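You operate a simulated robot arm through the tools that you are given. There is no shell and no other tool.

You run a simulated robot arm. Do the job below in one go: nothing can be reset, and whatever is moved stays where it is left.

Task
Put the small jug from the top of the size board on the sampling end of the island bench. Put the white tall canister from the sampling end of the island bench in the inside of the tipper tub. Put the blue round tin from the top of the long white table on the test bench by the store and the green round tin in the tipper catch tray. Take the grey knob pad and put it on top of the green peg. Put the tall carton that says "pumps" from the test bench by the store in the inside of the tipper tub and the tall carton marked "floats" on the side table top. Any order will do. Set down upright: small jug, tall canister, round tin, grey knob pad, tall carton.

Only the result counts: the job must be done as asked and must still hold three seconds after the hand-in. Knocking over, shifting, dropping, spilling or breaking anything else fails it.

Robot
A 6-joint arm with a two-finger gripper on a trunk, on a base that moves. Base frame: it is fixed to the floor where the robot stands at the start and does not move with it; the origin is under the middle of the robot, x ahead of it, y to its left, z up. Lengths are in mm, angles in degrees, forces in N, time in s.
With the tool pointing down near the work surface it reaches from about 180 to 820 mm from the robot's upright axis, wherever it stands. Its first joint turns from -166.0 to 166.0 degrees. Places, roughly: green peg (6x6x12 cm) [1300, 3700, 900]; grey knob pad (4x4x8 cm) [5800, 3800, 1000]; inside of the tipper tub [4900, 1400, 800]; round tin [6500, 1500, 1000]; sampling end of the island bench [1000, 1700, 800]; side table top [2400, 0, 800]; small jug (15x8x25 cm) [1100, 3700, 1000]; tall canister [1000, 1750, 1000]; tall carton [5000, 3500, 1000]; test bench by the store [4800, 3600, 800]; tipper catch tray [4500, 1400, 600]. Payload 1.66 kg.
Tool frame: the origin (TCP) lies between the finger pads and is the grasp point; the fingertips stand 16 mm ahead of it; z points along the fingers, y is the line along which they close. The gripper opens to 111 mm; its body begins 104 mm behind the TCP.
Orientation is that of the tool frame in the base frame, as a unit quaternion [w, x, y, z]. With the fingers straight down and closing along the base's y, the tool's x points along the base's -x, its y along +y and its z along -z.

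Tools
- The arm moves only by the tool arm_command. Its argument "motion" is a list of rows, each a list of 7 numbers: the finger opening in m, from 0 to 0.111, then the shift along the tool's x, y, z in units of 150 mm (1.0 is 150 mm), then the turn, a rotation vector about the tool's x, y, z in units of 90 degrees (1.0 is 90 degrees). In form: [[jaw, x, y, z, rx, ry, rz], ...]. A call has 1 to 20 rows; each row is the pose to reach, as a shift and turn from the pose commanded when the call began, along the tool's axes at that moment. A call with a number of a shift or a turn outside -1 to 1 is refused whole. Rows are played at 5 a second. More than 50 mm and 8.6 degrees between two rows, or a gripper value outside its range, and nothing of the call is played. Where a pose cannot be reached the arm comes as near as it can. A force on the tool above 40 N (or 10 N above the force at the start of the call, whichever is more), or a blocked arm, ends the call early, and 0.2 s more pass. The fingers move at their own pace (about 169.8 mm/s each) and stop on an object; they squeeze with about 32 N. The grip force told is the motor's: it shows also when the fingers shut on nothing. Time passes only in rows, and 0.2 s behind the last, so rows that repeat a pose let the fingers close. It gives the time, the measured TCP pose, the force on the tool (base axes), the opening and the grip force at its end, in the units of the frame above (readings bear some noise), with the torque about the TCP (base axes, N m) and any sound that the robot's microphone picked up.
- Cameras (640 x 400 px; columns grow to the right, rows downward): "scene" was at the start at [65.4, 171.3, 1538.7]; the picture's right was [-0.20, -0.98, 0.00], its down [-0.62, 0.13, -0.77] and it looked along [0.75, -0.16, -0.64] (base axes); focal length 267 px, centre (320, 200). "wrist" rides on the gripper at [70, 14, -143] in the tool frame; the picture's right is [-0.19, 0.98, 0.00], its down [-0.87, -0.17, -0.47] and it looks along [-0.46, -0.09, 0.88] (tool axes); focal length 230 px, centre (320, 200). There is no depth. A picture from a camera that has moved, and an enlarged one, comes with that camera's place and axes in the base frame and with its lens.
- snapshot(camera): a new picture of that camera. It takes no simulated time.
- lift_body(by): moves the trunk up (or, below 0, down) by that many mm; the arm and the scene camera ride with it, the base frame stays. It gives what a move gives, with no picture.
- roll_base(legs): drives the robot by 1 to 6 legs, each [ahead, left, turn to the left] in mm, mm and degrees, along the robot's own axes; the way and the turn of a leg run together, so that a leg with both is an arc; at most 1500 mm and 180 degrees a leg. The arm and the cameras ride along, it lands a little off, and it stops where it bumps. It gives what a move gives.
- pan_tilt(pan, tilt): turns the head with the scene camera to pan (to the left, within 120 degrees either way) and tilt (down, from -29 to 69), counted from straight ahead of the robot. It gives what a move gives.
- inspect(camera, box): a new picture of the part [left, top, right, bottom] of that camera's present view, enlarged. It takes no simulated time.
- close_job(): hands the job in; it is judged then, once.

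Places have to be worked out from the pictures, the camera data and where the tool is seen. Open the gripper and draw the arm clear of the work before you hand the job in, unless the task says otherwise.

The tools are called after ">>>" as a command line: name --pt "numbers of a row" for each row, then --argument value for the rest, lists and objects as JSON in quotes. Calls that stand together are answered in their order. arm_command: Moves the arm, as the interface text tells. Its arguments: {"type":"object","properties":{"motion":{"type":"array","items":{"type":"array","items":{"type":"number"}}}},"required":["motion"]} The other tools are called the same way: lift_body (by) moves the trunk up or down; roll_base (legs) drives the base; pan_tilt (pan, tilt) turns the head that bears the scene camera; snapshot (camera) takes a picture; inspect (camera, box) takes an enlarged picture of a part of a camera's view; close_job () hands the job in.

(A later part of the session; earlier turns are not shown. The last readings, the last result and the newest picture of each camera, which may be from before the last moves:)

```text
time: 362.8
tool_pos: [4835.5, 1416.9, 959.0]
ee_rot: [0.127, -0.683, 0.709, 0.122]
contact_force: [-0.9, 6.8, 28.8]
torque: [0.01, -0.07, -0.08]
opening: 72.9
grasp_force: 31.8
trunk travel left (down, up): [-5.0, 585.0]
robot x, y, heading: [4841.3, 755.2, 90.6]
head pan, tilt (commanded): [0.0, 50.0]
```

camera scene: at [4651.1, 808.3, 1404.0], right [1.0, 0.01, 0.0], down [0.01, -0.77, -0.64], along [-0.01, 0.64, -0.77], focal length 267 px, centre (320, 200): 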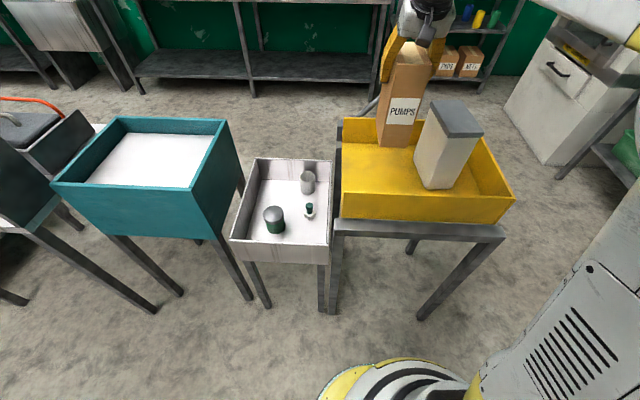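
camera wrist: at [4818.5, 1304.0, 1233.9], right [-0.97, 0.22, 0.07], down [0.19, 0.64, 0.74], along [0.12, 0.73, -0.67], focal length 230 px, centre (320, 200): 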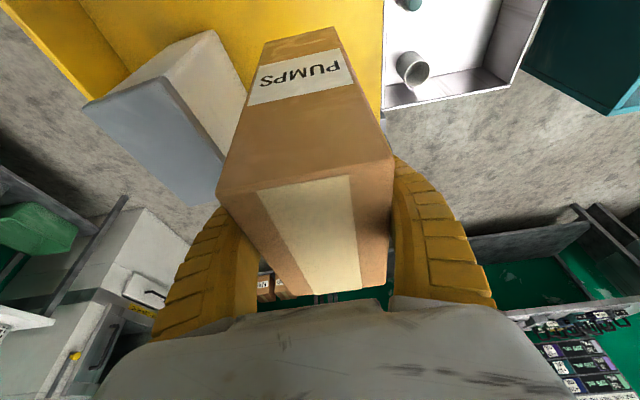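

PUMPS is down on the tub floor. I ease up, open, and rise vertically.

>>> arm_command --pt "0.045 -0.011 0 -0.03 0 0 0" --pt "0.045 -0.011 0 -0.03 0 0 0"

>>> arm_command --pt "0.09 0 0 0 0 0 0" --pt "0.105 0 0 0 0 0 0" --pt "0.105 0 0 0 0 0 0" --pt "0.105 -0.03 0 -0.08 0 0 0" --pt "0.105 -0.11 0 -0.3 0 0 0" --pt "0.105 -0.22 0 -0.6 0 0 0" --pt "0.105 -0.32 0 -0.88 0 0 0" --pt "0.105 -0.344 0 -0.938 0 0 0"

>>> lift_body --by 200

>>> snapshot --camera "scene"

>>> snapshot --camera "wrist"

```text
time: 363.4
tool_pos: [4832.9, 1417.4, 961.7]
ee_rot: [0.126, -0.683, 0.71, 0.121]
contact_force: [-0.1, -0.2, -3.3]
torque: [-0.02, 0.0, -0.01]
opening: 71.3
grasp_force: 32.2
trunk travel left (down, up): [-5.0, 585.0]
robot x, y, heading: [4838.4, 750.8, 90.6]
head pan, tilt (commanded): [0.0, 50.0]
```

```text
time: 365.2
tool_pos: [4836.2, 1416.4, 1112.1]
ee_rot: [0.127, -0.682, 0.71, 0.122]
contact_force: [1.0, 0.2, -1.0]
torque: [0.01, 0.01, -0.01]
opening: 105.4
grasp_force: 0.1
trunk travel left (down, up): [-5.0, 585.0]
robot x, y, heading: [4839.7, 757.0, 90.5]
head pan, tilt (commanded): [0.0, 50.0]
```

```text
time: 367.4
tool_pos: [4836.6, 1416.9, 1312.5]
ee_rot: [0.127, -0.683, 0.709, 0.121]
contact_force: [-0.6, -0.3, -0.1]
torque: [-0.01, -0.04, -0.03]
opening: 105.5
grasp_force: 0.1
trunk travel left (down, up): [-205.0, 385.0]
robot x, y, heading: [4840.5, 756.5, 90.5]
head pan, tilt (commanded): [0.0, 50.0]
```

```text
taken
camera scene: at [4651.0, 808.0, 1603.8], right [1.0, 0.01, 0.0], down [0.01, -0.77, -0.64], along [-0.01, 0.64, -0.77], focal length 267 px, centre (320, 200)
```

scene: 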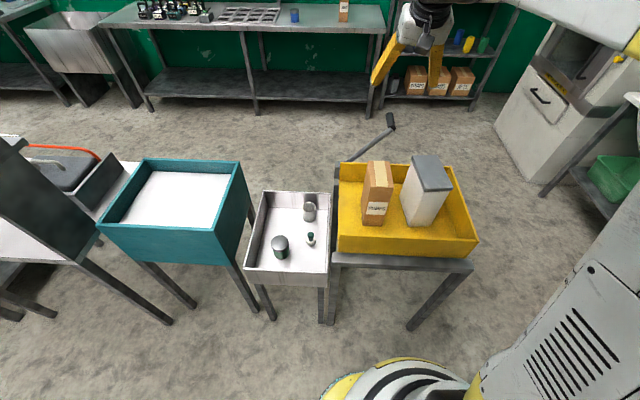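

```text
taken
camera wrist: at [4819.1, 1302.3, 1422.5], right [-0.97, 0.22, 0.07], down [0.19, 0.64, 0.74], along [0.12, 0.73, -0.67], focal length 230 px, centre (320, 200)
```

wrist: 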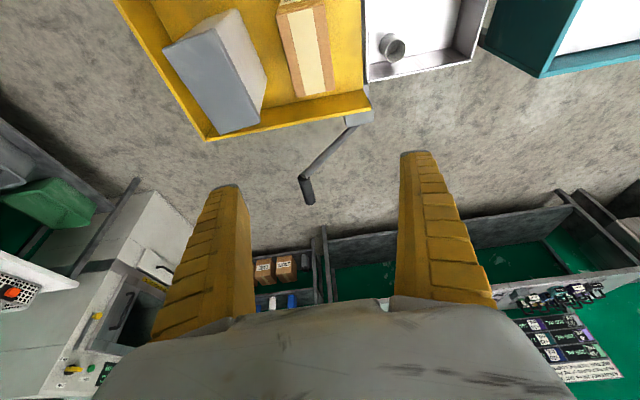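

Both canister and PUMPS stand upright in the tub. I retract and straighten the tool, then drive round to the aisle to look for the grey knob pad on the store shelf.

>>> arm_command --pt "0.105 0.234 -0.01 -0.086 0 0.056 0" --pt "0.105 0.469 -0.02 -0.172 0 0.113 0" --pt "0.105 0.703 -0.03 -0.258 0 0.17 0" --pt "0.105 0.938 -0.041 -0.344 0 0.225 0" --pt "0.105 0.938 -0.041 -0.344 0 0.225 0"

>>> roll_base --legs '[[0, -780, 0], [1400, 0, 0], [350, 0, 0]]'

>>> pan_tilt --pan 0 --tilt 25

>>> snapshot --camera "scene"

>>> inspect --camera "scene" --box '[100, 40, 420, 260]'

```text
time: 368.6
tool_pos: [4835.5, 1266.8, 1314.1]
ee_rot: [-0.002, -0.693, 0.721, -0.001]
contact_force: [0.6, -0.1, -0.4]
torque: [0.02, -0.02, -0.05]
opening: 105.3
grasp_force: 0.7
trunk travel left (down, up): [-205.0, 385.0]
robot x, y, heading: [4840.1, 752.0, 90.6]
head pan, tilt (commanded): [0.0, 50.0]
```

```text
time: 381.1
tool_pos: [5563.1, 3015.2, 1312.5]
ee_rot: [0.0, -0.698, 0.717, -0.001]
contact_force: [-0.6, 1.0, 0.0]
torque: [-0.02, -0.03, -0.01]
opening: 105.3
grasp_force: 0.3
trunk travel left (down, up): [-205.0, 385.0]
robot x, y, heading: [5569.6, 2500.8, 90.8]
head pan, tilt (commanded): [0.0, 50.0]
```

```text
time: 382.0
tool_pos: [5562.4, 3014.0, 1312.9]
ee_rot: [-0.001, -0.698, 0.716, 0.0]
contact_force: [0.4, -0.2, 0.3]
torque: [0.0, 0.03, 0.02]
opening: 105.5
grasp_force: 0.3
trunk travel left (down, up): [-205.0, 385.0]
robot x, y, heading: [5571.3, 2503.8, 91.2]
head pan, tilt (commanded): [0.0, 25.0]
```

```text
taken
camera scene: at [5382.0, 2568.1, 1641.3], right [1.0, 0.02, 0.0], down [0.01, -0.42, -0.91], along [-0.02, 0.91, -0.42], focal length 267 px, centre (320, 200)
```

scene: 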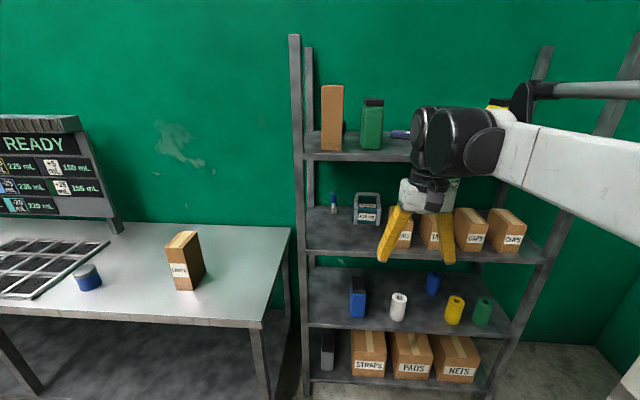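

```text
1.82 times, centred on (260, 150) of scene
camera zoom: at [5382.0, 2568.1, 1641.3], right [1.0, 0.02, 0.0], down [0.01, -0.42, -0.91], along [-0.02, 0.91, -0.42], focal length 485 px, centre (429, 291)
```

zoom: 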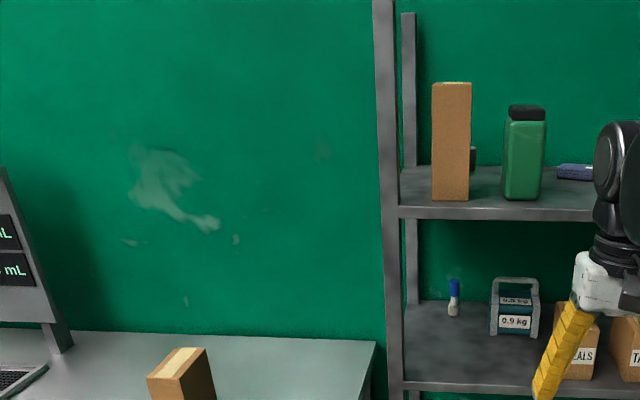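

The pad should be on the second shelf near x≈5800, hidden by the arm from here. I slide right to see that part.

>>> roll_base --legs '[[0, -370, -1]]'

>>> snapshot --camera "scene"

>>> inspect --camera "scene" --box '[160, 120, 420, 300]'

```text
time: 384.4
tool_pos: [5942.2, 3019.7, 1313.0]
ee_rot: [-0.001, -0.691, 0.723, 0.0]
contact_force: [0.5, 0.5, 0.2]
torque: [0.03, 0.01, 0.03]
opening: 105.5
grasp_force: 0.2
trunk travel left (down, up): [-205.0, 385.0]
robot x, y, heading: [5940.5, 2505.7, 90.3]
head pan, tilt (commanded): [0.0, 25.0]
```

```text
taken
camera scene: at [5754.1, 2575.8, 1641.5], right [1.0, 0.0, 0.0], down [0.0, -0.42, -0.91], along [0.0, 0.91, -0.42], focal length 267 px, centre (320, 200)
```

scene: 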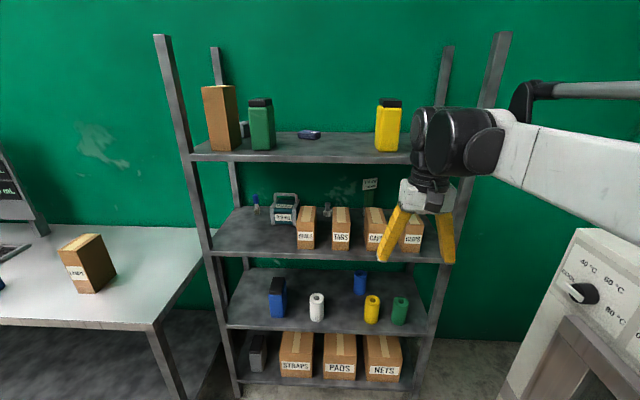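

```text
2.22 times, centred on (290, 210) of scene
camera zoom: at [5754.1, 2575.8, 1641.5], right [1.0, 0.0, 0.0], down [0.0, -0.42, -0.91], along [0.0, 0.91, -0.42], focal length 593 px, centre (387, 178)
```

zoom: 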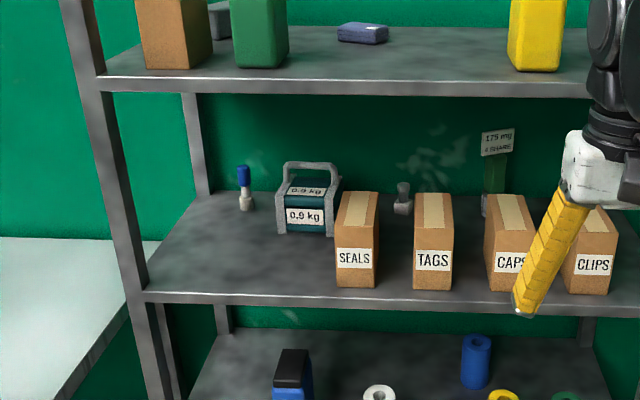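

The grey knob pad is visible on the second shelf, behind and between the SEALS and TAGS boxes. I turn the robot so that the arm points aside and look closer with the head.

>>> roll_base --legs '[[0, 0, -50], [0, 300, 0]]'

>>> pan_tilt --pan 50 --tilt 25

>>> snapshot --camera "scene"

>>> inspect --camera "scene" --box '[200, 120, 440, 290]'

```text
time: 388.7
tool_pos: [6144.6, 3063.2, 1313.9]
ee_rot: [-0.001, -0.318, 0.948, 0.0]
contact_force: [-0.1, -0.1, -0.8]
torque: [-0.08, -0.02, 0.0]
opening: 105.2
grasp_force: 0.6
trunk travel left (down, up): [-205.0, 385.0]
robot x, y, heading: [5753.4, 2736.7, 39.6]
head pan, tilt (commanded): [0.0, 25.0]
```

```text
time: 389.9
tool_pos: [6145.8, 3062.8, 1313.7]
ee_rot: [-0.001, -0.317, 0.948, 0.0]
contact_force: [0.2, -0.4, 0.2]
torque: [-0.01, -0.01, 0.01]
opening: 105.6
grasp_force: 0.7
trunk travel left (down, up): [-205.0, 385.0]
robot x, y, heading: [5746.4, 2737.2, 40.1]
head pan, tilt (commanded): [50.0, 25.0]
```

```text
taken
camera scene: at [5615.3, 2960.6, 1641.4], right [1.0, 0.0, 0.0], down [0.0, -0.42, -0.91], along [0.0, 0.91, -0.42], focal length 267 px, centre (320, 200)
```

scene: 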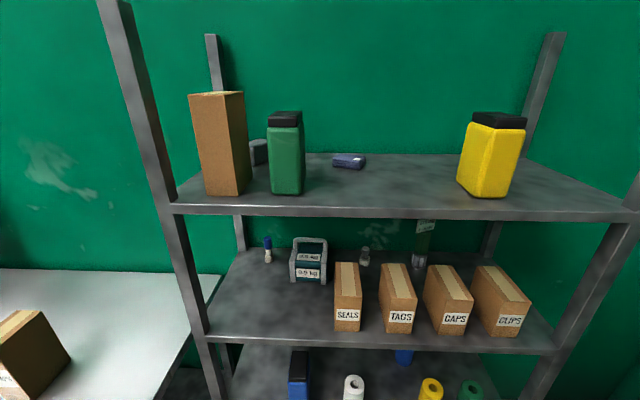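

```text
2.35 times, centred on (320, 205) of scene
camera zoom: at [5615.3, 2960.6, 1641.4], right [1.0, 0.0, 0.0], down [0.0, -0.42, -0.91], along [0.0, 0.91, -0.42], focal length 628 px, centre (320, 188)
```

zoom: 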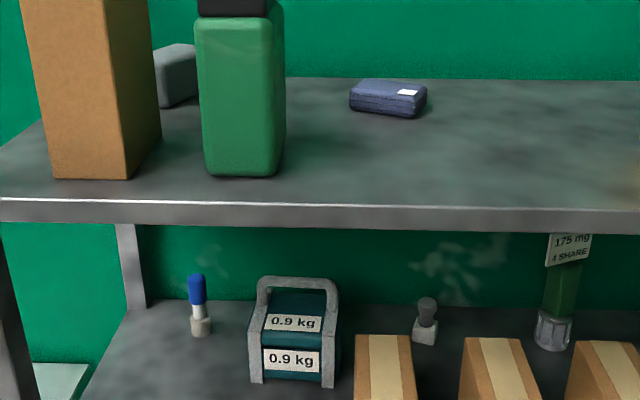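

The pad is at roughly (5778, 3740) on the shelf at z≈1015, behind boxes about 90 mm tall and under a shelf at z≈1370. I lower the trunk and take a flatter view to measure these heights better.

>>> lift_body --by -195

>>> pan_tilt --pan 50 --tilt 15

>>> snapshot --camera "scene"

>>> inspect --camera "scene" --box '[260, 120, 440, 290]'

>>> inspect --camera "scene" --box '[340, 190, 420, 270]'

```text
time: 392.0
tool_pos: [6145.6, 3063.3, 1120.1]
ee_rot: [-0.001, -0.317, 0.948, 0.0]
contact_force: [-0.2, -0.9, 0.3]
torque: [-0.01, 0.01, 0.01]
opening: 105.3
grasp_force: 0.3
trunk travel left (down, up): [-10.0, 580.0]
robot x, y, heading: [5751.2, 2733.5, 40.0]
head pan, tilt (commanded): [50.0, 25.0]
```

```text
time: 392.7
tool_pos: [6146.0, 3064.3, 1118.4]
ee_rot: [-0.001, -0.317, 0.948, 0.0]
contact_force: [0.6, -1.1, 0.8]
torque: [0.0, -0.02, 0.01]
opening: 105.1
grasp_force: 0.1
trunk travel left (down, up): [-10.0, 580.0]
robot x, y, heading: [5750.4, 2738.8, 39.9]
head pan, tilt (commanded): [50.0, 15.0]
```

```text
taken
camera scene: at [5615.2, 2961.9, 1462.6], right [1.0, 0.0, 0.0], down [0.0, -0.26, -0.97], along [0.0, 0.97, -0.26], focal length 267 px, centre (320, 200)
```

scene: 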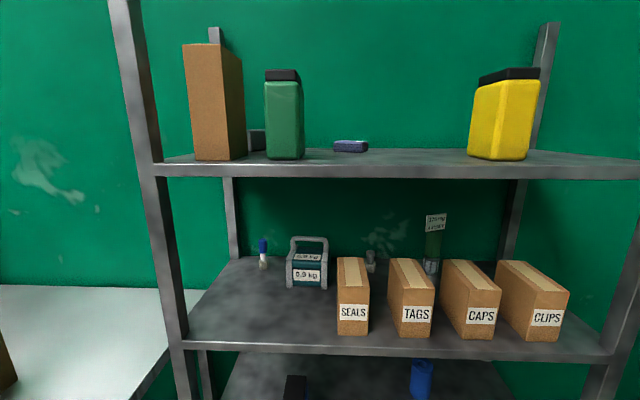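

```text
2.35 times, centred on (350, 205) of scene
camera zoom: at [5615.2, 2961.9, 1462.6], right [1.0, 0.0, 0.0], down [0.0, -0.26, -0.97], along [0.0, 0.97, -0.26], focal length 628 px, centre (249, 188)
```

zoom: 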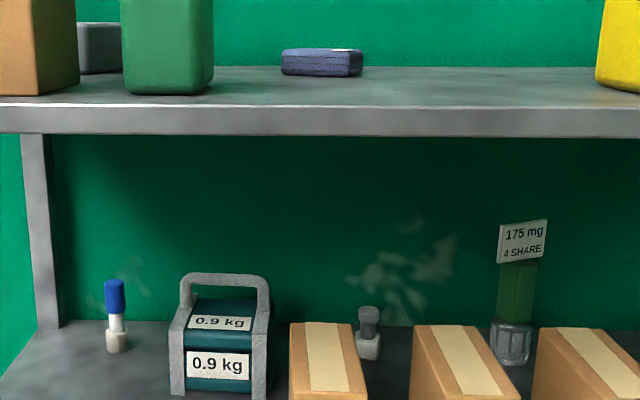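

```text
5.00 times, centred on (380, 230) of scene
camera zoom: at [5615.2, 2961.9, 1462.6], right [1.0, 0.0, 0.0], down [0.0, -0.26, -0.97], along [0.0, 0.97, -0.26], focal length 1334 px, centre (20, 50)
```

zoom: 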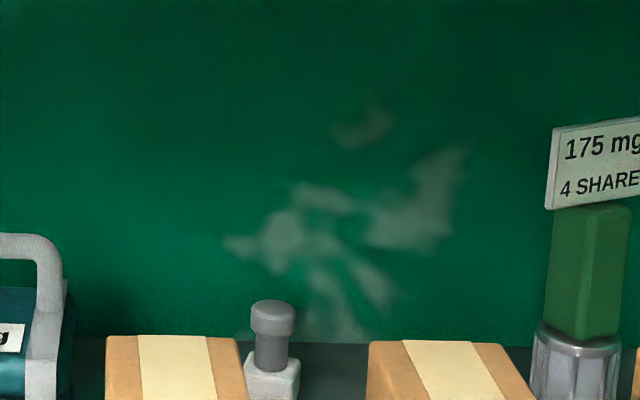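

I need the box heights exactly, so I enlarge the boxes at this height and again after raising the trunk.

>>> inspect --camera "scene" --box '[320, 240, 450, 350]'

>>> inspect --camera "scene" --box '[320, 130, 450, 240]'

>>> lift_body --by 300

>>> pan_tilt --pan 50 --tilt 35

>>> snapshot --camera "scene"

```text
3.64 times, centred on (385, 295) of scene
camera zoom: at [5615.2, 2961.9, 1462.6], right [1.0, 0.0, 0.0], down [0.0, -0.26, -0.97], along [0.0, 0.97, -0.26], focal length 970 px, centre (84, -146)
```

zoom: 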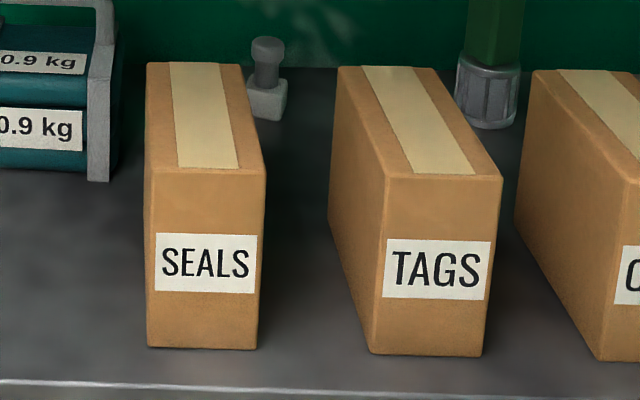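

```text
3.64 times, centred on (385, 185) of scene
camera zoom: at [5615.2, 2961.9, 1462.6], right [1.0, 0.0, 0.0], down [0.0, -0.26, -0.97], along [0.0, 0.97, -0.26], focal length 970 px, centre (84, 254)
```

zoom: 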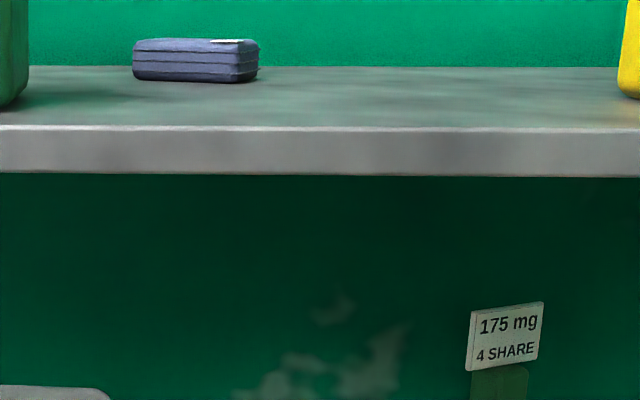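

```text
time: 395.7
tool_pos: [6146.0, 3064.2, 1418.5]
ee_rot: [-0.001, -0.316, 0.949, -0.001]
contact_force: [0.5, -0.1, 0.8]
torque: [0.01, 0.02, 0.02]
opening: 105.2
grasp_force: 0.3
trunk travel left (down, up): [-310.0, 280.0]
robot x, y, heading: [5748.6, 2734.8, 39.8]
head pan, tilt (commanded): [50.0, 15.0]
```

```text
time: 396.6
tool_pos: [6146.3, 3064.5, 1418.4]
ee_rot: [-0.001, -0.318, 0.948, -0.001]
contact_force: [0.3, 0.8, -0.3]
torque: [0.0, 0.02, 0.01]
opening: 105.3
grasp_force: 0.2
trunk travel left (down, up): [-310.0, 280.0]
robot x, y, heading: [5753.7, 2735.7, 39.7]
head pan, tilt (commanded): [50.0, 35.0]
```

```text
taken
camera scene: at [5615.2, 2956.5, 1730.7], right [1.0, 0.0, 0.0], down [0.0, -0.57, -0.82], along [0.0, 0.82, -0.57], focal length 267 px, centre (320, 200)
```

scene: 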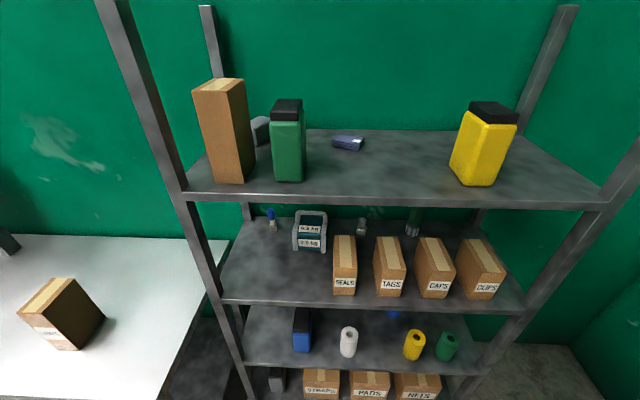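

>>> inspect --camera "scene" --box '[320, 205, 450, 315]'

```text
3.64 times, centred on (385, 260) of scene
camera zoom: at [5615.2, 2956.5, 1730.7], right [1.0, 0.0, 0.0], down [0.0, -0.57, -0.82], along [0.0, 0.82, -0.57], focal length 970 px, centre (84, -18)
```

zoom: 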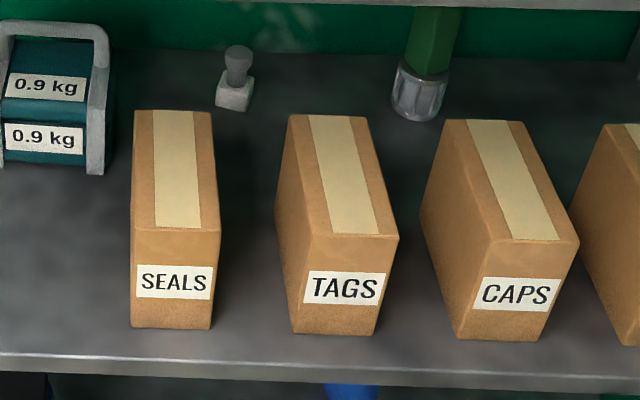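

Triangulation now agrees well: shelf z≈998, pad centre (5782, 3774) with top z≈1070, box tops z≈1129 (back edge y≈3611), upper shelf underside z≈1376. I will reach over the boxes with a tilted tool; first I face the shelf and roll the gripper 180° so that its camera ends up on top.

>>> roll_base --legs '[[0, 0, 50]]'

>>> arm_command --pt "0.105 0 0 0 0 0 0.09" --pt "0.105 0 0 0 0 0 0.18" --pt "0.105 0 0 0 0 0 0.27" --pt "0.105 0 0 0 0 0 0.36" --pt "0.105 0 0 0 0 0 0.45" --pt "0.105 0 0 0 0 0 0.54" --pt "0.105 0 0 0 0 0 0.63" --pt "0.105 0 0 0 0 0 0.72" --pt "0.105 0 0 0 0 0 0.81" --pt "0.105 0 0 0 0 0 0.9" --pt "0.105 0 0 0 0 0 0.99" --pt "0.105 0 0 0 0 0 1.0" --pt "0.105 0 0 0 0 0 1.0"

```text
time: 399.2
tool_pos: [5753.8, 3249.6, 1418.6]
ee_rot: [-0.001, -0.688, 0.725, 0.0]
contact_force: [0.8, 0.6, -0.2]
torque: [0.0, -0.02, 0.02]
opening: 105.6
grasp_force: 0.1
trunk travel left (down, up): [-310.0, 280.0]
robot x, y, heading: [5752.2, 2738.9, 89.9]
head pan, tilt (commanded): [50.0, 35.0]
```

```text
time: 402.0
tool_pos: [5755.7, 3251.3, 1419.2]
ee_rot: [0.0, 0.027, 1.0, -0.001]
contact_force: [0.2, 0.6, 0.6]
torque: [0.0, 0.0, 0.02]
opening: 105.3
grasp_force: 0.1
trunk travel left (down, up): [-310.0, 280.0]
robot x, y, heading: [5748.8, 2734.6, 89.6]
head pan, tilt (commanded): [50.0, 35.0]
```

The roll works. I do the second quarter turn, ending with the tool's x axis straight toward the shelf.

>>> arm_command --pt "0.08 0 0 0 0 0 0.09" --pt "0.08 0 0 0 0 0 0.18" --pt "0.08 0 0 0 0 0 0.27" --pt "0.08 0 0 0 0 0 0.36" --pt "0.08 0 0 0 0 0 0.45" --pt "0.08 0 0 0 0 0 0.54" --pt "0.08 0 0 0 0 0 0.63" --pt "0.08 0 0 0 0 0 0.72" --pt "0.08 0 0 0 0 0 0.81" --pt "0.08 0 0 0 0 0 0.9" --pt "0.08 0 0 0 0 0 0.966" --pt "0.08 0 0 0 0 0 0.966"

>>> pan_tilt --pan -20 --tilt 30

>>> snapshot --camera "scene"

>>> snapshot --camera "wrist"

```text
time: 404.6
tool_pos: [5796.6, 3245.4, 1419.4]
ee_rot: [-0.005, 0.698, 0.716, -0.005]
contact_force: [-1.2, 0.2, -0.1]
torque: [-0.03, -0.05, 0.01]
opening: 81.4
grasp_force: 1.3
out of reach, approached as far as the arm can: row 10, 11, 12
trunk travel left (down, up): [-310.0, 280.0]
robot x, y, heading: [5747.9, 2736.2, 90.0]
head pan, tilt (commanded): [50.0, 35.0]
```

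```text
time: 406.0
tool_pos: [5797.1, 3245.5, 1417.6]
ee_rot: [-0.005, 0.698, 0.716, -0.004]
contact_force: [0.2, -0.4, 0.1]
torque: [-0.04, 0.01, -0.02]
opening: 81.4
grasp_force: 1.4
trunk travel left (down, up): [-310.0, 280.0]
robot x, y, heading: [5753.0, 2738.0, 89.8]
head pan, tilt (commanded): [-20.0, 30.0]
```

```text
taken
camera scene: at [5593.0, 2801.0, 1738.4], right [0.94, -0.35, 0.0], down [-0.17, -0.47, -0.87], along [0.3, 0.81, -0.5], focal length 267 px, centre (320, 200)
```

scene: 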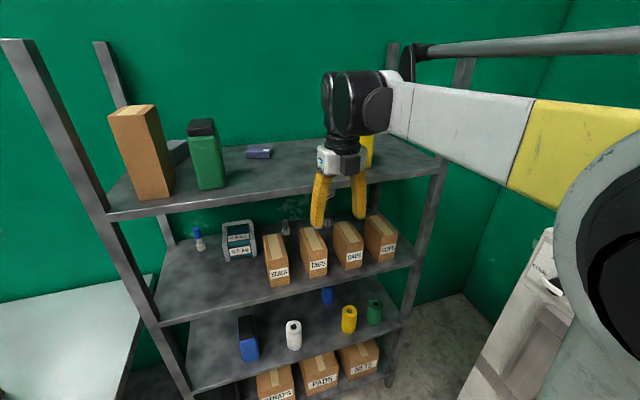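

```text
taken
camera wrist: at [5811.7, 3316.4, 1561.2], right [0.99, -0.16, -0.01], down [-0.14, -0.87, 0.47], along [-0.09, -0.47, -0.88], focal length 230 px, centre (320, 200)
```

wrist: 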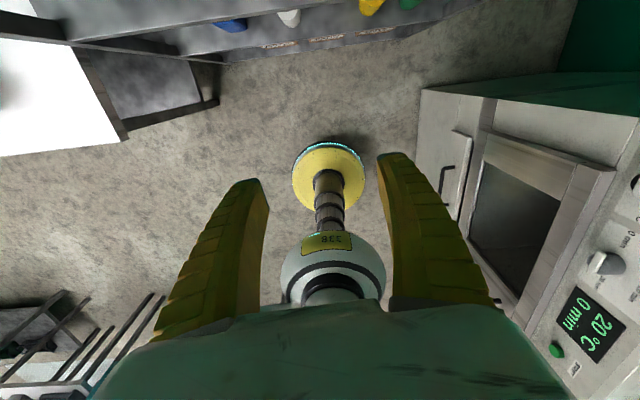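

The roll reached nearly 180° before a joint limit; standing further left of the pad will relieve that joint. I pull the tool back and drive to about (5600, 2950).

>>> arm_command --pt "0.08 -0.22 0 0 0 0 0" --pt "0.08 -0.44 0 0 0 0 0" --pt "0.08 -0.66 0 0 0 0 0" --pt "0.08 -0.88 0 0 0 0 0" --pt "0.08 -0.88 0 0 0 0 0"

>>> roll_base --legs '[[210, 150, 0]]'

>>> snapshot --camera "scene"

```text
time: 407.2
tool_pos: [5798.0, 3112.5, 1419.0]
ee_rot: [0.001, 0.707, 0.707, -0.001]
contact_force: [0.1, 0.4, -0.3]
torque: [0.0, -0.01, -0.02]
opening: 81.4
grasp_force: 1.0
out of reach, approached as far as the arm can: row 1, 2
trunk travel left (down, up): [-310.0, 280.0]
robot x, y, heading: [5750.9, 2736.1, 89.5]
head pan, tilt (commanded): [-20.0, 30.0]
```

```text
time: 409.1
tool_pos: [5643.3, 3318.1, 1420.2]
ee_rot: [0.001, 0.706, 0.708, -0.001]
contact_force: [-1.4, 1.1, -0.2]
torque: [-0.03, 0.0, 0.04]
opening: 81.3
grasp_force: 0.4
trunk travel left (down, up): [-310.0, 280.0]
robot x, y, heading: [5595.9, 2940.2, 89.9]
head pan, tilt (commanded): [-20.0, 30.0]
```

```text
taken
camera scene: at [5440.3, 3006.4, 1738.3], right [0.94, -0.34, 0.0], down [-0.17, -0.47, -0.87], along [0.3, 0.81, -0.5], focal length 267 px, centre (320, 200)
```

scene: 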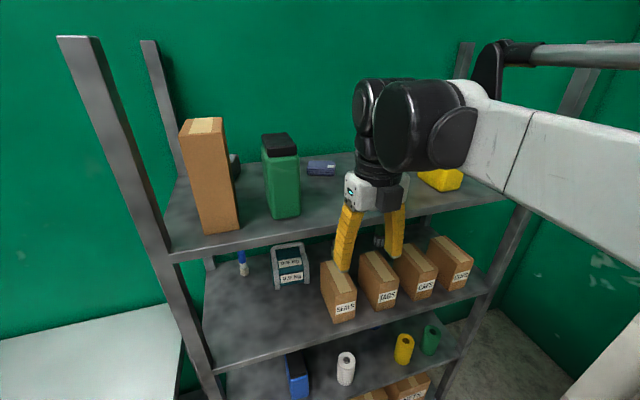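

The tool now faces the shelf squarely. I shift it to x≈5780, lower the trunk by 250 and tilt the tool 60° toward the shelf, all still in front of it.

>>> arm_command --pt "0.065 0 0.3 0 0 0 0" --pt "0.065 0 0.6 0 0 0 0" --pt "0.065 0 0.91 0 0 0 0" --pt "0.065 0 0.91 0 0 0 0"

>>> lift_body --by -250

>>> arm_command --pt "0.065 0 0 0 0 0.09 0" --pt "0.065 0 0 0 0 0.18 0" --pt "0.065 0 0 0 0 0.27 0" --pt "0.065 0 0 0 0 0.36 0" --pt "0.065 0 0 0 0 0.45 0" --pt "0.065 0 0 0 0 0.54 0" --pt "0.065 0 0 0 0 0.62 0" --pt "0.065 0 0 0 0 0.667 0" --pt "0.065 0 0 0 0 0.667 0"

>>> pan_tilt --pan -25 --tilt 20

>>> snapshot --camera "scene"

>>> snapshot --camera "wrist"

```text
time: 410.1
tool_pos: [5778.8, 3316.8, 1416.7]
ee_rot: [0.0, 0.706, 0.708, 0.0]
contact_force: [-0.2, -0.1, 0.0]
torque: [0.03, -0.03, -0.01]
opening: 66.8
grasp_force: 0.9
trunk travel left (down, up): [-310.0, 280.0]
robot x, y, heading: [5598.2, 2941.2, 89.8]
head pan, tilt (commanded): [-20.0, 30.0]
```

```text
time: 412.6
tool_pos: [5781.1, 3317.9, 1165.3]
ee_rot: [0.0, 0.705, 0.709, -0.001]
contact_force: [-0.3, 0.6, -0.4]
torque: [-0.01, -0.01, 0.02]
opening: 66.9
grasp_force: 0.5
trunk travel left (down, up): [-60.0, 530.0]
robot x, y, heading: [5598.9, 2941.5, 90.2]
head pan, tilt (commanded): [-20.0, 30.0]
```

```text
time: 414.6
tool_pos: [5770.4, 3325.2, 1167.9]
ee_rot: [-0.36, 0.601, 0.623, 0.347]
contact_force: [-1.0, 0.3, 0.5]
torque: [-0.01, -0.02, -0.01]
opening: 66.8
grasp_force: 1.6
trunk travel left (down, up): [-60.0, 530.0]
robot x, y, heading: [5595.6, 2941.7, 89.9]
head pan, tilt (commanded): [-20.0, 30.0]
```

```text
time: 415.4
tool_pos: [5769.8, 3325.2, 1166.5]
ee_rot: [-0.358, 0.603, 0.623, 0.347]
contact_force: [0.3, 0.2, -0.1]
torque: [-0.01, 0.04, 0.0]
opening: 66.8
grasp_force: 1.2
trunk travel left (down, up): [-60.0, 530.0]
robot x, y, heading: [5595.6, 2940.1, 90.1]
head pan, tilt (commanded): [-25.0, 20.0]
```

```text
taken
camera scene: at [5449.5, 3004.8, 1504.5], right [0.91, -0.42, 0.0], down [-0.15, -0.31, -0.94], along [0.4, 0.85, -0.34], focal length 267 px, centre (320, 200)
```

scene: 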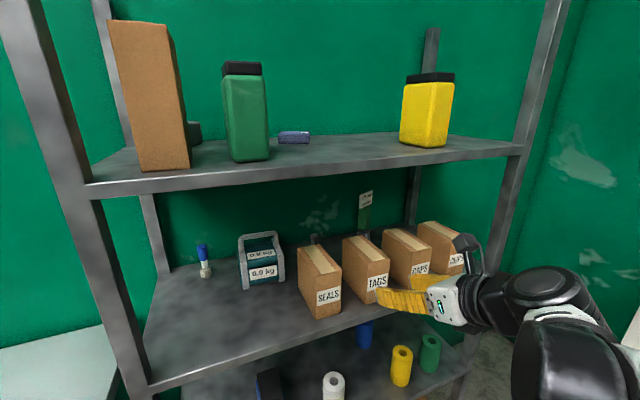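

```text
taken
camera wrist: at [5787.6, 3236.3, 1299.1], right [0.98, -0.06, -0.16], down [-0.14, -0.85, -0.51], along [-0.11, 0.53, -0.84], focal length 230 px, centre (320, 200)
```

wrist: 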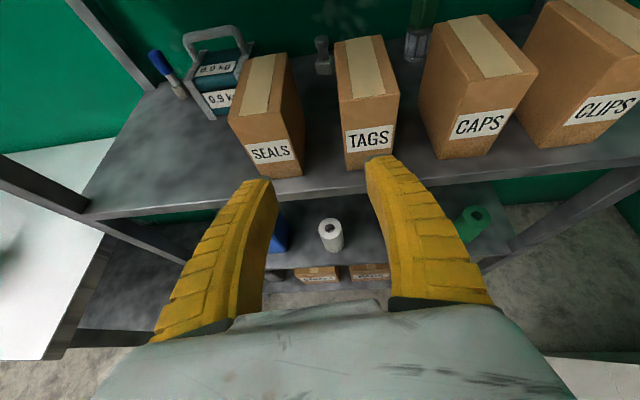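

The tilted tool gives a clear view: the pad stands between SEALS and TAGS, further back. I move straight ahead 150 mm at this height, correcting x to 5782.

>>> arm_command --pt "0.065 0.126 0.03 0.216 0 0 0" --pt "0.065 0.252 0.06 0.432 0 0 0" --pt "0.065 0.377 0.09 0.648 0 0 0" --pt "0.065 0.503 0.112 0.864 0 0 0" --pt "0.065 0.503 0.112 0.864 0 0 0"

>>> snapshot --camera "scene"

>>> snapshot --camera "wrist"

```text
time: 416.6
tool_pos: [5793.4, 3466.4, 1167.3]
ee_rot: [-0.353, 0.612, 0.614, 0.353]
contact_force: [-0.4, -0.1, -0.1]
torque: [0.01, 0.01, 0.01]
opening: 66.9
grasp_force: 1.6
trunk travel left (down, up): [-60.0, 530.0]
robot x, y, heading: [5597.9, 2939.6, 89.9]
head pan, tilt (commanded): [-25.0, 20.0]
```

```text
taken
camera scene: at [5449.6, 3005.0, 1504.5], right [0.91, -0.42, 0.0], down [-0.15, -0.31, -0.94], along [0.4, 0.85, -0.34], focal length 267 px, centre (320, 200)
```

scene: 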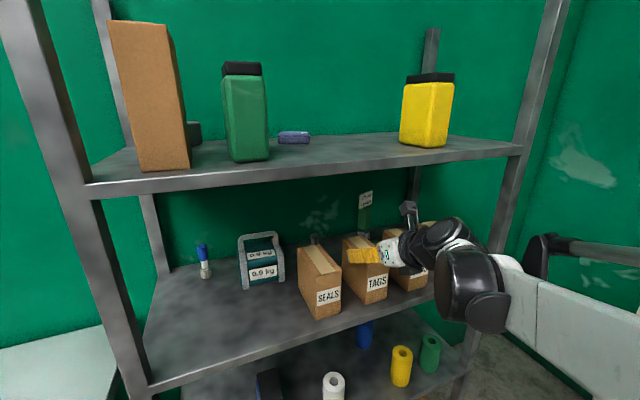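

```text
taken
camera wrist: at [5808.1, 3377.9, 1299.6], right [0.98, -0.09, -0.16], down [-0.16, -0.84, -0.51], along [-0.09, 0.53, -0.84], focal length 230 px, centre (320, 200)
```

wrist: 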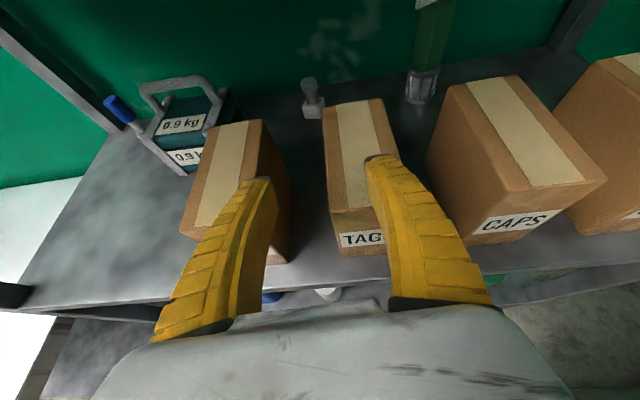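

I enlarge the wrist view to fix the pad's position relative to the tool.

>>> inspect --camera "wrist" --box '[250, 50, 400, 200]'

>>> inspect --camera "scene" --box '[280, 150, 560, 350]'

```text
2.67 times, centred on (325, 125) of wrist
camera zoom: at [5808.1, 3377.9, 1299.6], right [0.98, -0.09, -0.16], down [-0.16, -0.84, -0.51], along [-0.09, 0.53, -0.84], focal length 614 px, centre (307, 400)
```

zoom: 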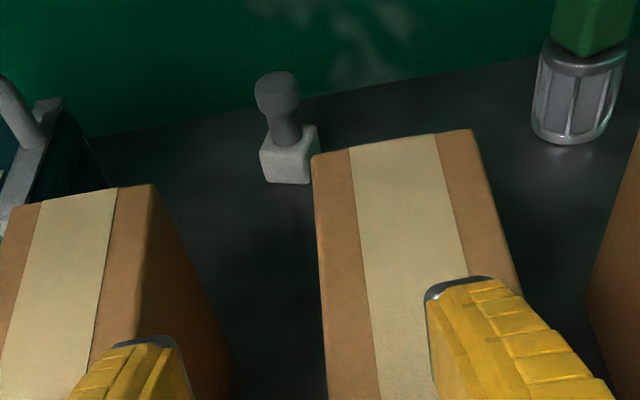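

```text
2.00 times, centred on (420, 250) of scene
camera zoom: at [5449.6, 3005.0, 1504.5], right [0.91, -0.42, 0.0], down [-0.15, -0.31, -0.94], along [0.4, 0.85, -0.34], focal length 534 px, centre (120, 100)
```

zoom: 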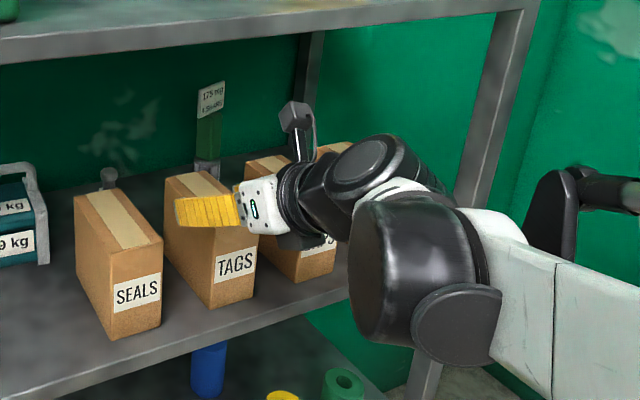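

The side view shows the wrist knuckle hangs below the tool axis, so I will cross the boxes with the tool flat (about 57°) and only then steepen while descending behind them. First I raise the trunk 60 mm and lower the arm by the same, to lift the elbow.

>>> lift_body --by 60

>>> arm_command --pt "0.065 -0.115 -0.02 0.067 0 -0.01 0" --pt "0.065 -0.23 -0.04 0.134 0 -0.02 0" --pt "0.065 -0.346 -0.055 0.2 0 -0.033 0" --pt "0.065 -0.346 -0.055 0.2 0 -0.033 0"

>>> snapshot --camera "scene"

>>> snapshot --camera "wrist"

```text
time: 417.6
tool_pos: [5792.9, 3466.5, 1228.1]
ee_rot: [-0.354, 0.611, 0.614, 0.352]
contact_force: [0.7, -0.8, -0.5]
torque: [0.0, 0.0, 0.04]
opening: 66.8
grasp_force: 1.2
trunk travel left (down, up): [-120.0, 470.0]
robot x, y, heading: [5599.2, 2940.7, 90.1]
head pan, tilt (commanded): [-25.0, 20.0]
```

```text
time: 418.6
tool_pos: [5786.6, 3465.6, 1169.3]
ee_rot: [-0.338, 0.62, 0.623, 0.337]
contact_force: [0.2, -0.2, -0.6]
torque: [0.01, 0.03, 0.0]
opening: 66.8
grasp_force: 1.6
trunk travel left (down, up): [-120.0, 470.0]
robot x, y, heading: [5596.9, 2944.4, 89.9]
head pan, tilt (commanded): [-25.0, 20.0]
```

```text
taken
camera scene: at [5449.5, 3004.8, 1564.5], right [0.91, -0.42, 0.0], down [-0.15, -0.31, -0.94], along [0.4, 0.85, -0.34], focal length 267 px, centre (320, 200)
```

scene: 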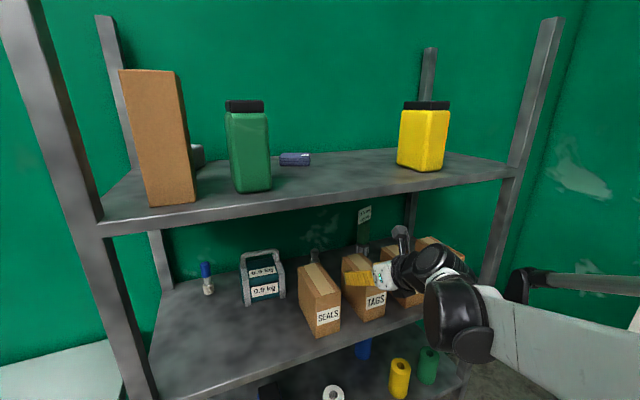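

```text
taken
camera wrist: at [5800.1, 3384.2, 1305.1], right [0.98, -0.1, -0.16], down [-0.16, -0.87, -0.47], along [-0.09, 0.49, -0.87], focal length 230 px, centre (320, 200)
```

wrist: 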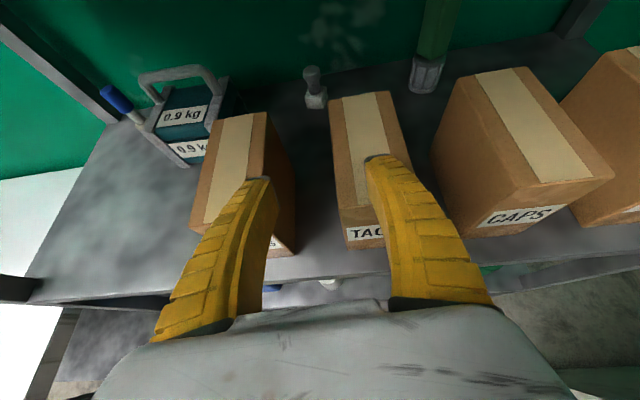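

The model fits the picture: wrist knuckle bottom about 1160, top about 1325, so it fits between boxes and upper shelf. I move 150 mm further in.

>>> arm_command --pt "0.065 0.136 0.0 0.21 0 0 0" --pt "0.065 0.272 0.0 0.42 0 0 0" --pt "0.065 0.409 0.0 0.63 0 0 0" --pt "0.065 0.545 0.0 0.839 0 0 0" --pt "0.065 0.545 0.0 0.839 0 0 0"

>>> snapshot --camera "scene"

>>> snapshot --camera "wrist"

```text
time: 419.8
tool_pos: [5785.5, 3615.9, 1168.8]
ee_rot: [-0.337, 0.621, 0.622, 0.337]
contact_force: [0.1, 0.0, -0.4]
torque: [-0.01, 0.03, -0.01]
opening: 67.0
grasp_force: 1.2
trunk travel left (down, up): [-120.0, 470.0]
robot x, y, heading: [5600.0, 2941.5, 90.1]
head pan, tilt (commanded): [-25.0, 20.0]
```

```text
taken
camera scene: at [5449.5, 3004.8, 1564.5], right [0.91, -0.42, 0.0], down [-0.14, -0.31, -0.94], along [0.4, 0.85, -0.34], focal length 267 px, centre (320, 200)
```

scene: 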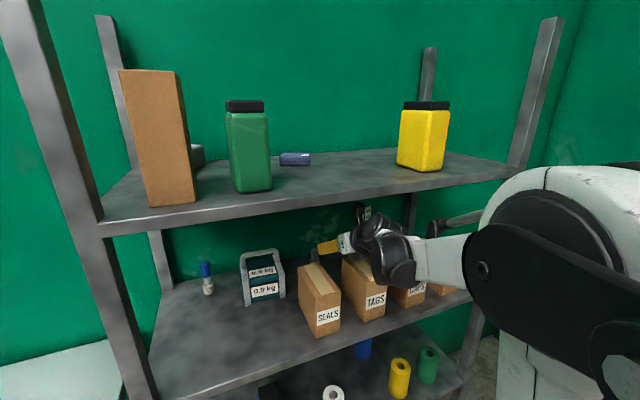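

```text
taken
camera wrist: at [5799.0, 3534.1, 1304.7], right [0.98, -0.1, -0.16], down [-0.16, -0.87, -0.47], along [-0.09, 0.49, -0.87], focal length 230 px, centre (320, 200)
```

wrist: 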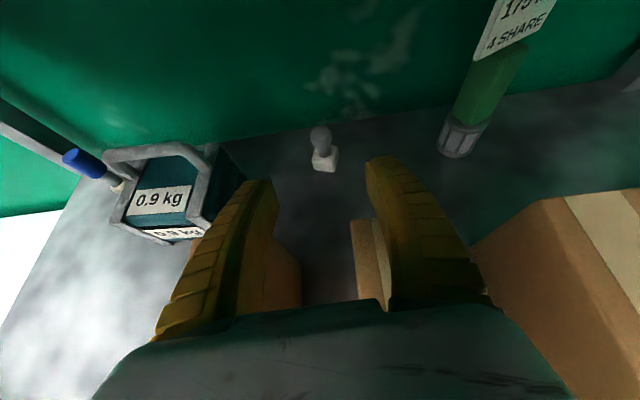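

No contact. I enlarge the wrist view on the pad.

>>> inspect --camera "wrist" --box '[260, 90, 400, 210]'

>>> inspect --camera "scene" --box '[290, 170, 480, 330]'

```text
3.33 times, centred on (330, 150) of wrist
camera zoom: at [5799.0, 3534.1, 1304.7], right [0.98, -0.1, -0.16], down [-0.16, -0.87, -0.47], along [-0.09, 0.49, -0.87], focal length 767 px, centre (287, 367)
```

zoom: 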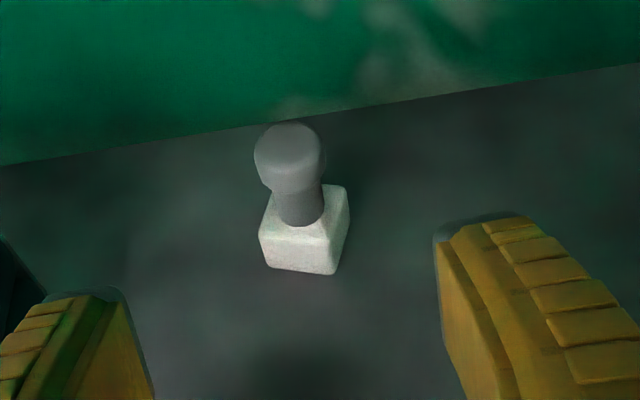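

```text
2.50 times, centred on (385, 250) of scene
camera zoom: at [5449.5, 3004.8, 1564.5], right [0.91, -0.42, 0.0], down [-0.14, -0.31, -0.94], along [0.4, 0.85, -0.34], focal length 667 px, centre (158, 75)
```

zoom: 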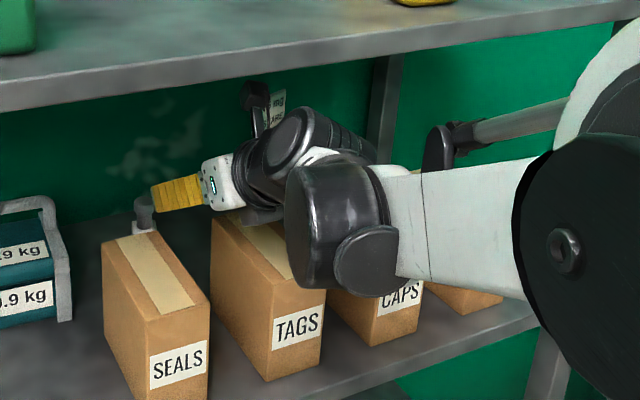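

The pad is at about (5785, 3775), directly ahead. I go 90 mm further in, then start descending behind the boxes while steepening the tool.

>>> arm_command --pt "0.065 0.164 0.0 0.251 0 0 0" --pt "0.065 0.327 0.0 0.503 0 0 0" --pt "0.065 0.327 0.0 0.734 0 -0.0444 0" --pt "0.065 0.306 0.0 0.946 0 -0.0889 0" --pt "0.065 0.306 0.0 0.946 0 -0.0889 0"

>>> snapshot --camera "wrist"

>>> inspect --camera "scene" --box '[290, 170, 480, 330]'

```text
time: 421.2
tool_pos: [5788.6, 3748.2, 1125.4]
ee_rot: [-0.295, 0.643, 0.642, 0.295]
contact_force: [0.0, 0.4, -0.2]
torque: [-0.03, -0.02, -0.02]
opening: 66.5
grasp_force: 1.4
trunk travel left (down, up): [-120.0, 470.0]
robot x, y, heading: [5598.7, 2935.0, 89.7]
head pan, tilt (commanded): [-25.0, 20.0]
stopped in row 5: the arm was blocked; the commanded pose is now the measured one
```

```text
taken
camera wrist: at [5801.8, 3684.1, 1271.9], right [0.98, -0.13, -0.14], down [-0.17, -0.92, -0.35], along [-0.09, 0.36, -0.93], focal length 230 px, centre (320, 200)
```

wrist: 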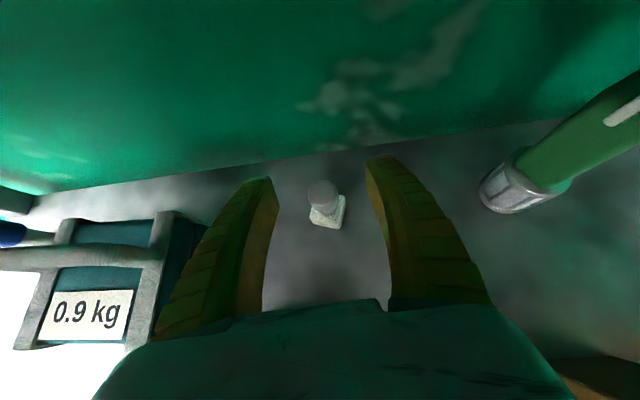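

```text
2.50 times, centred on (385, 250) of scene
camera zoom: at [5449.2, 2994.4, 1564.8], right [0.9, -0.43, 0.0], down [-0.15, -0.31, -0.94], along [0.4, 0.85, -0.34], focal length 667 px, centre (158, 75)
```

zoom: 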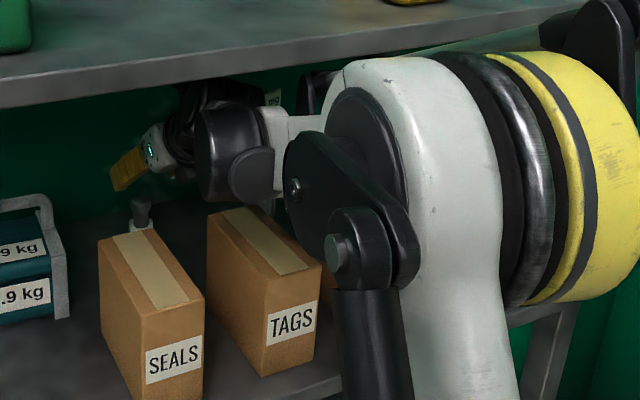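

The arm was blocked: the big elbow joint seems to touch the shelf front. I look at the whole scene before backing out.

>>> snapshot --camera "scene"

```text
taken
camera scene: at [5449.2, 2994.4, 1564.8], right [0.9, -0.43, 0.0], down [-0.15, -0.31, -0.94], along [0.4, 0.85, -0.34], focal length 267 px, centre (320, 200)
```

scene: 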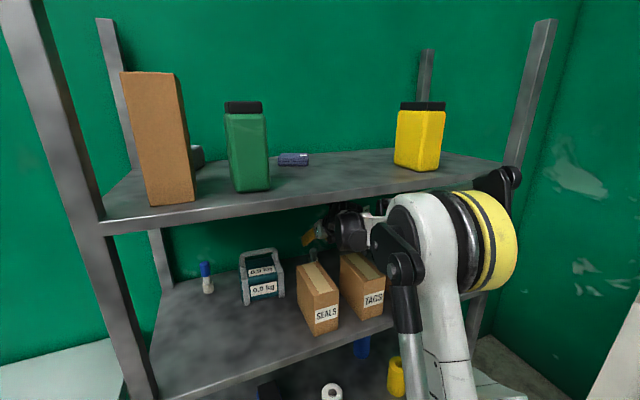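

The elbow's top met the upper shelf edge; nothing on the shelves moved. I back out along the same path, then restart with the base further back and the trunk lower so that the elbow stays low and outside.

>>> arm_command --pt "0.065 0.02 0 -0.201 0 0.044 0" --pt "0.065 0.04 0 -0.403 0 0.0889 0" --pt "0.065 -0.155 0 -0.631 0 0.0889 0" --pt "0.065 -0.351 0 -0.858 0 0.0889 0" --pt "0.065 -0.351 0 -0.858 0 0.0889 0"

>>> arm_command --pt "0.065 -0.136 0 -0.21 0 0 0" --pt "0.065 -0.272 0 -0.42 0 0 0" --pt "0.065 -0.409 0 -0.63 0 0 0" --pt "0.065 -0.545 0 -0.839 0 0 0" --pt "0.065 -0.545 0 -0.839 0 0 0"

>>> snapshot --camera "scene"

```text
time: 422.4
tool_pos: [5788.0, 3622.7, 1170.6]
ee_rot: [-0.337, 0.622, 0.622, 0.337]
contact_force: [-0.9, 0.8, 0.9]
torque: [0.0, 0.0, 0.0]
opening: 66.7
grasp_force: 0.8
trunk travel left (down, up): [-120.0, 470.0]
robot x, y, heading: [5597.9, 2937.8, 89.7]
head pan, tilt (commanded): [-25.0, 20.0]
```

```text
time: 423.6
tool_pos: [5785.2, 3472.0, 1170.6]
ee_rot: [-0.337, 0.622, 0.622, 0.337]
contact_force: [1.0, 0.8, -0.3]
torque: [0.0, -0.01, -0.02]
opening: 67.1
grasp_force: 1.1
trunk travel left (down, up): [-120.0, 470.0]
robot x, y, heading: [5600.2, 2938.8, 89.9]
head pan, tilt (commanded): [-25.0, 20.0]
```

```text
taken
camera scene: at [5449.3, 3002.4, 1564.5], right [0.91, -0.43, 0.0], down [-0.15, -0.31, -0.94], along [0.4, 0.85, -0.34], focal length 267 px, centre (320, 200)
```

scene: 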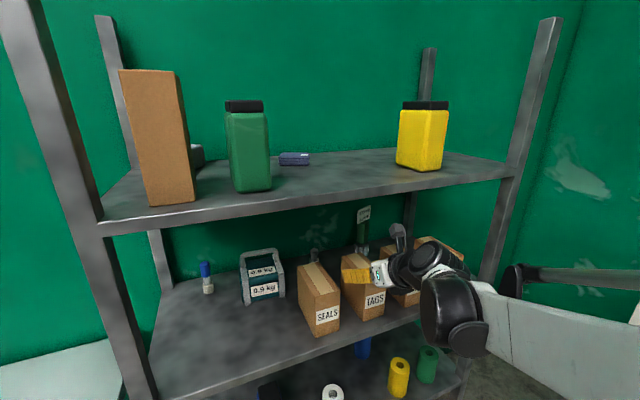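

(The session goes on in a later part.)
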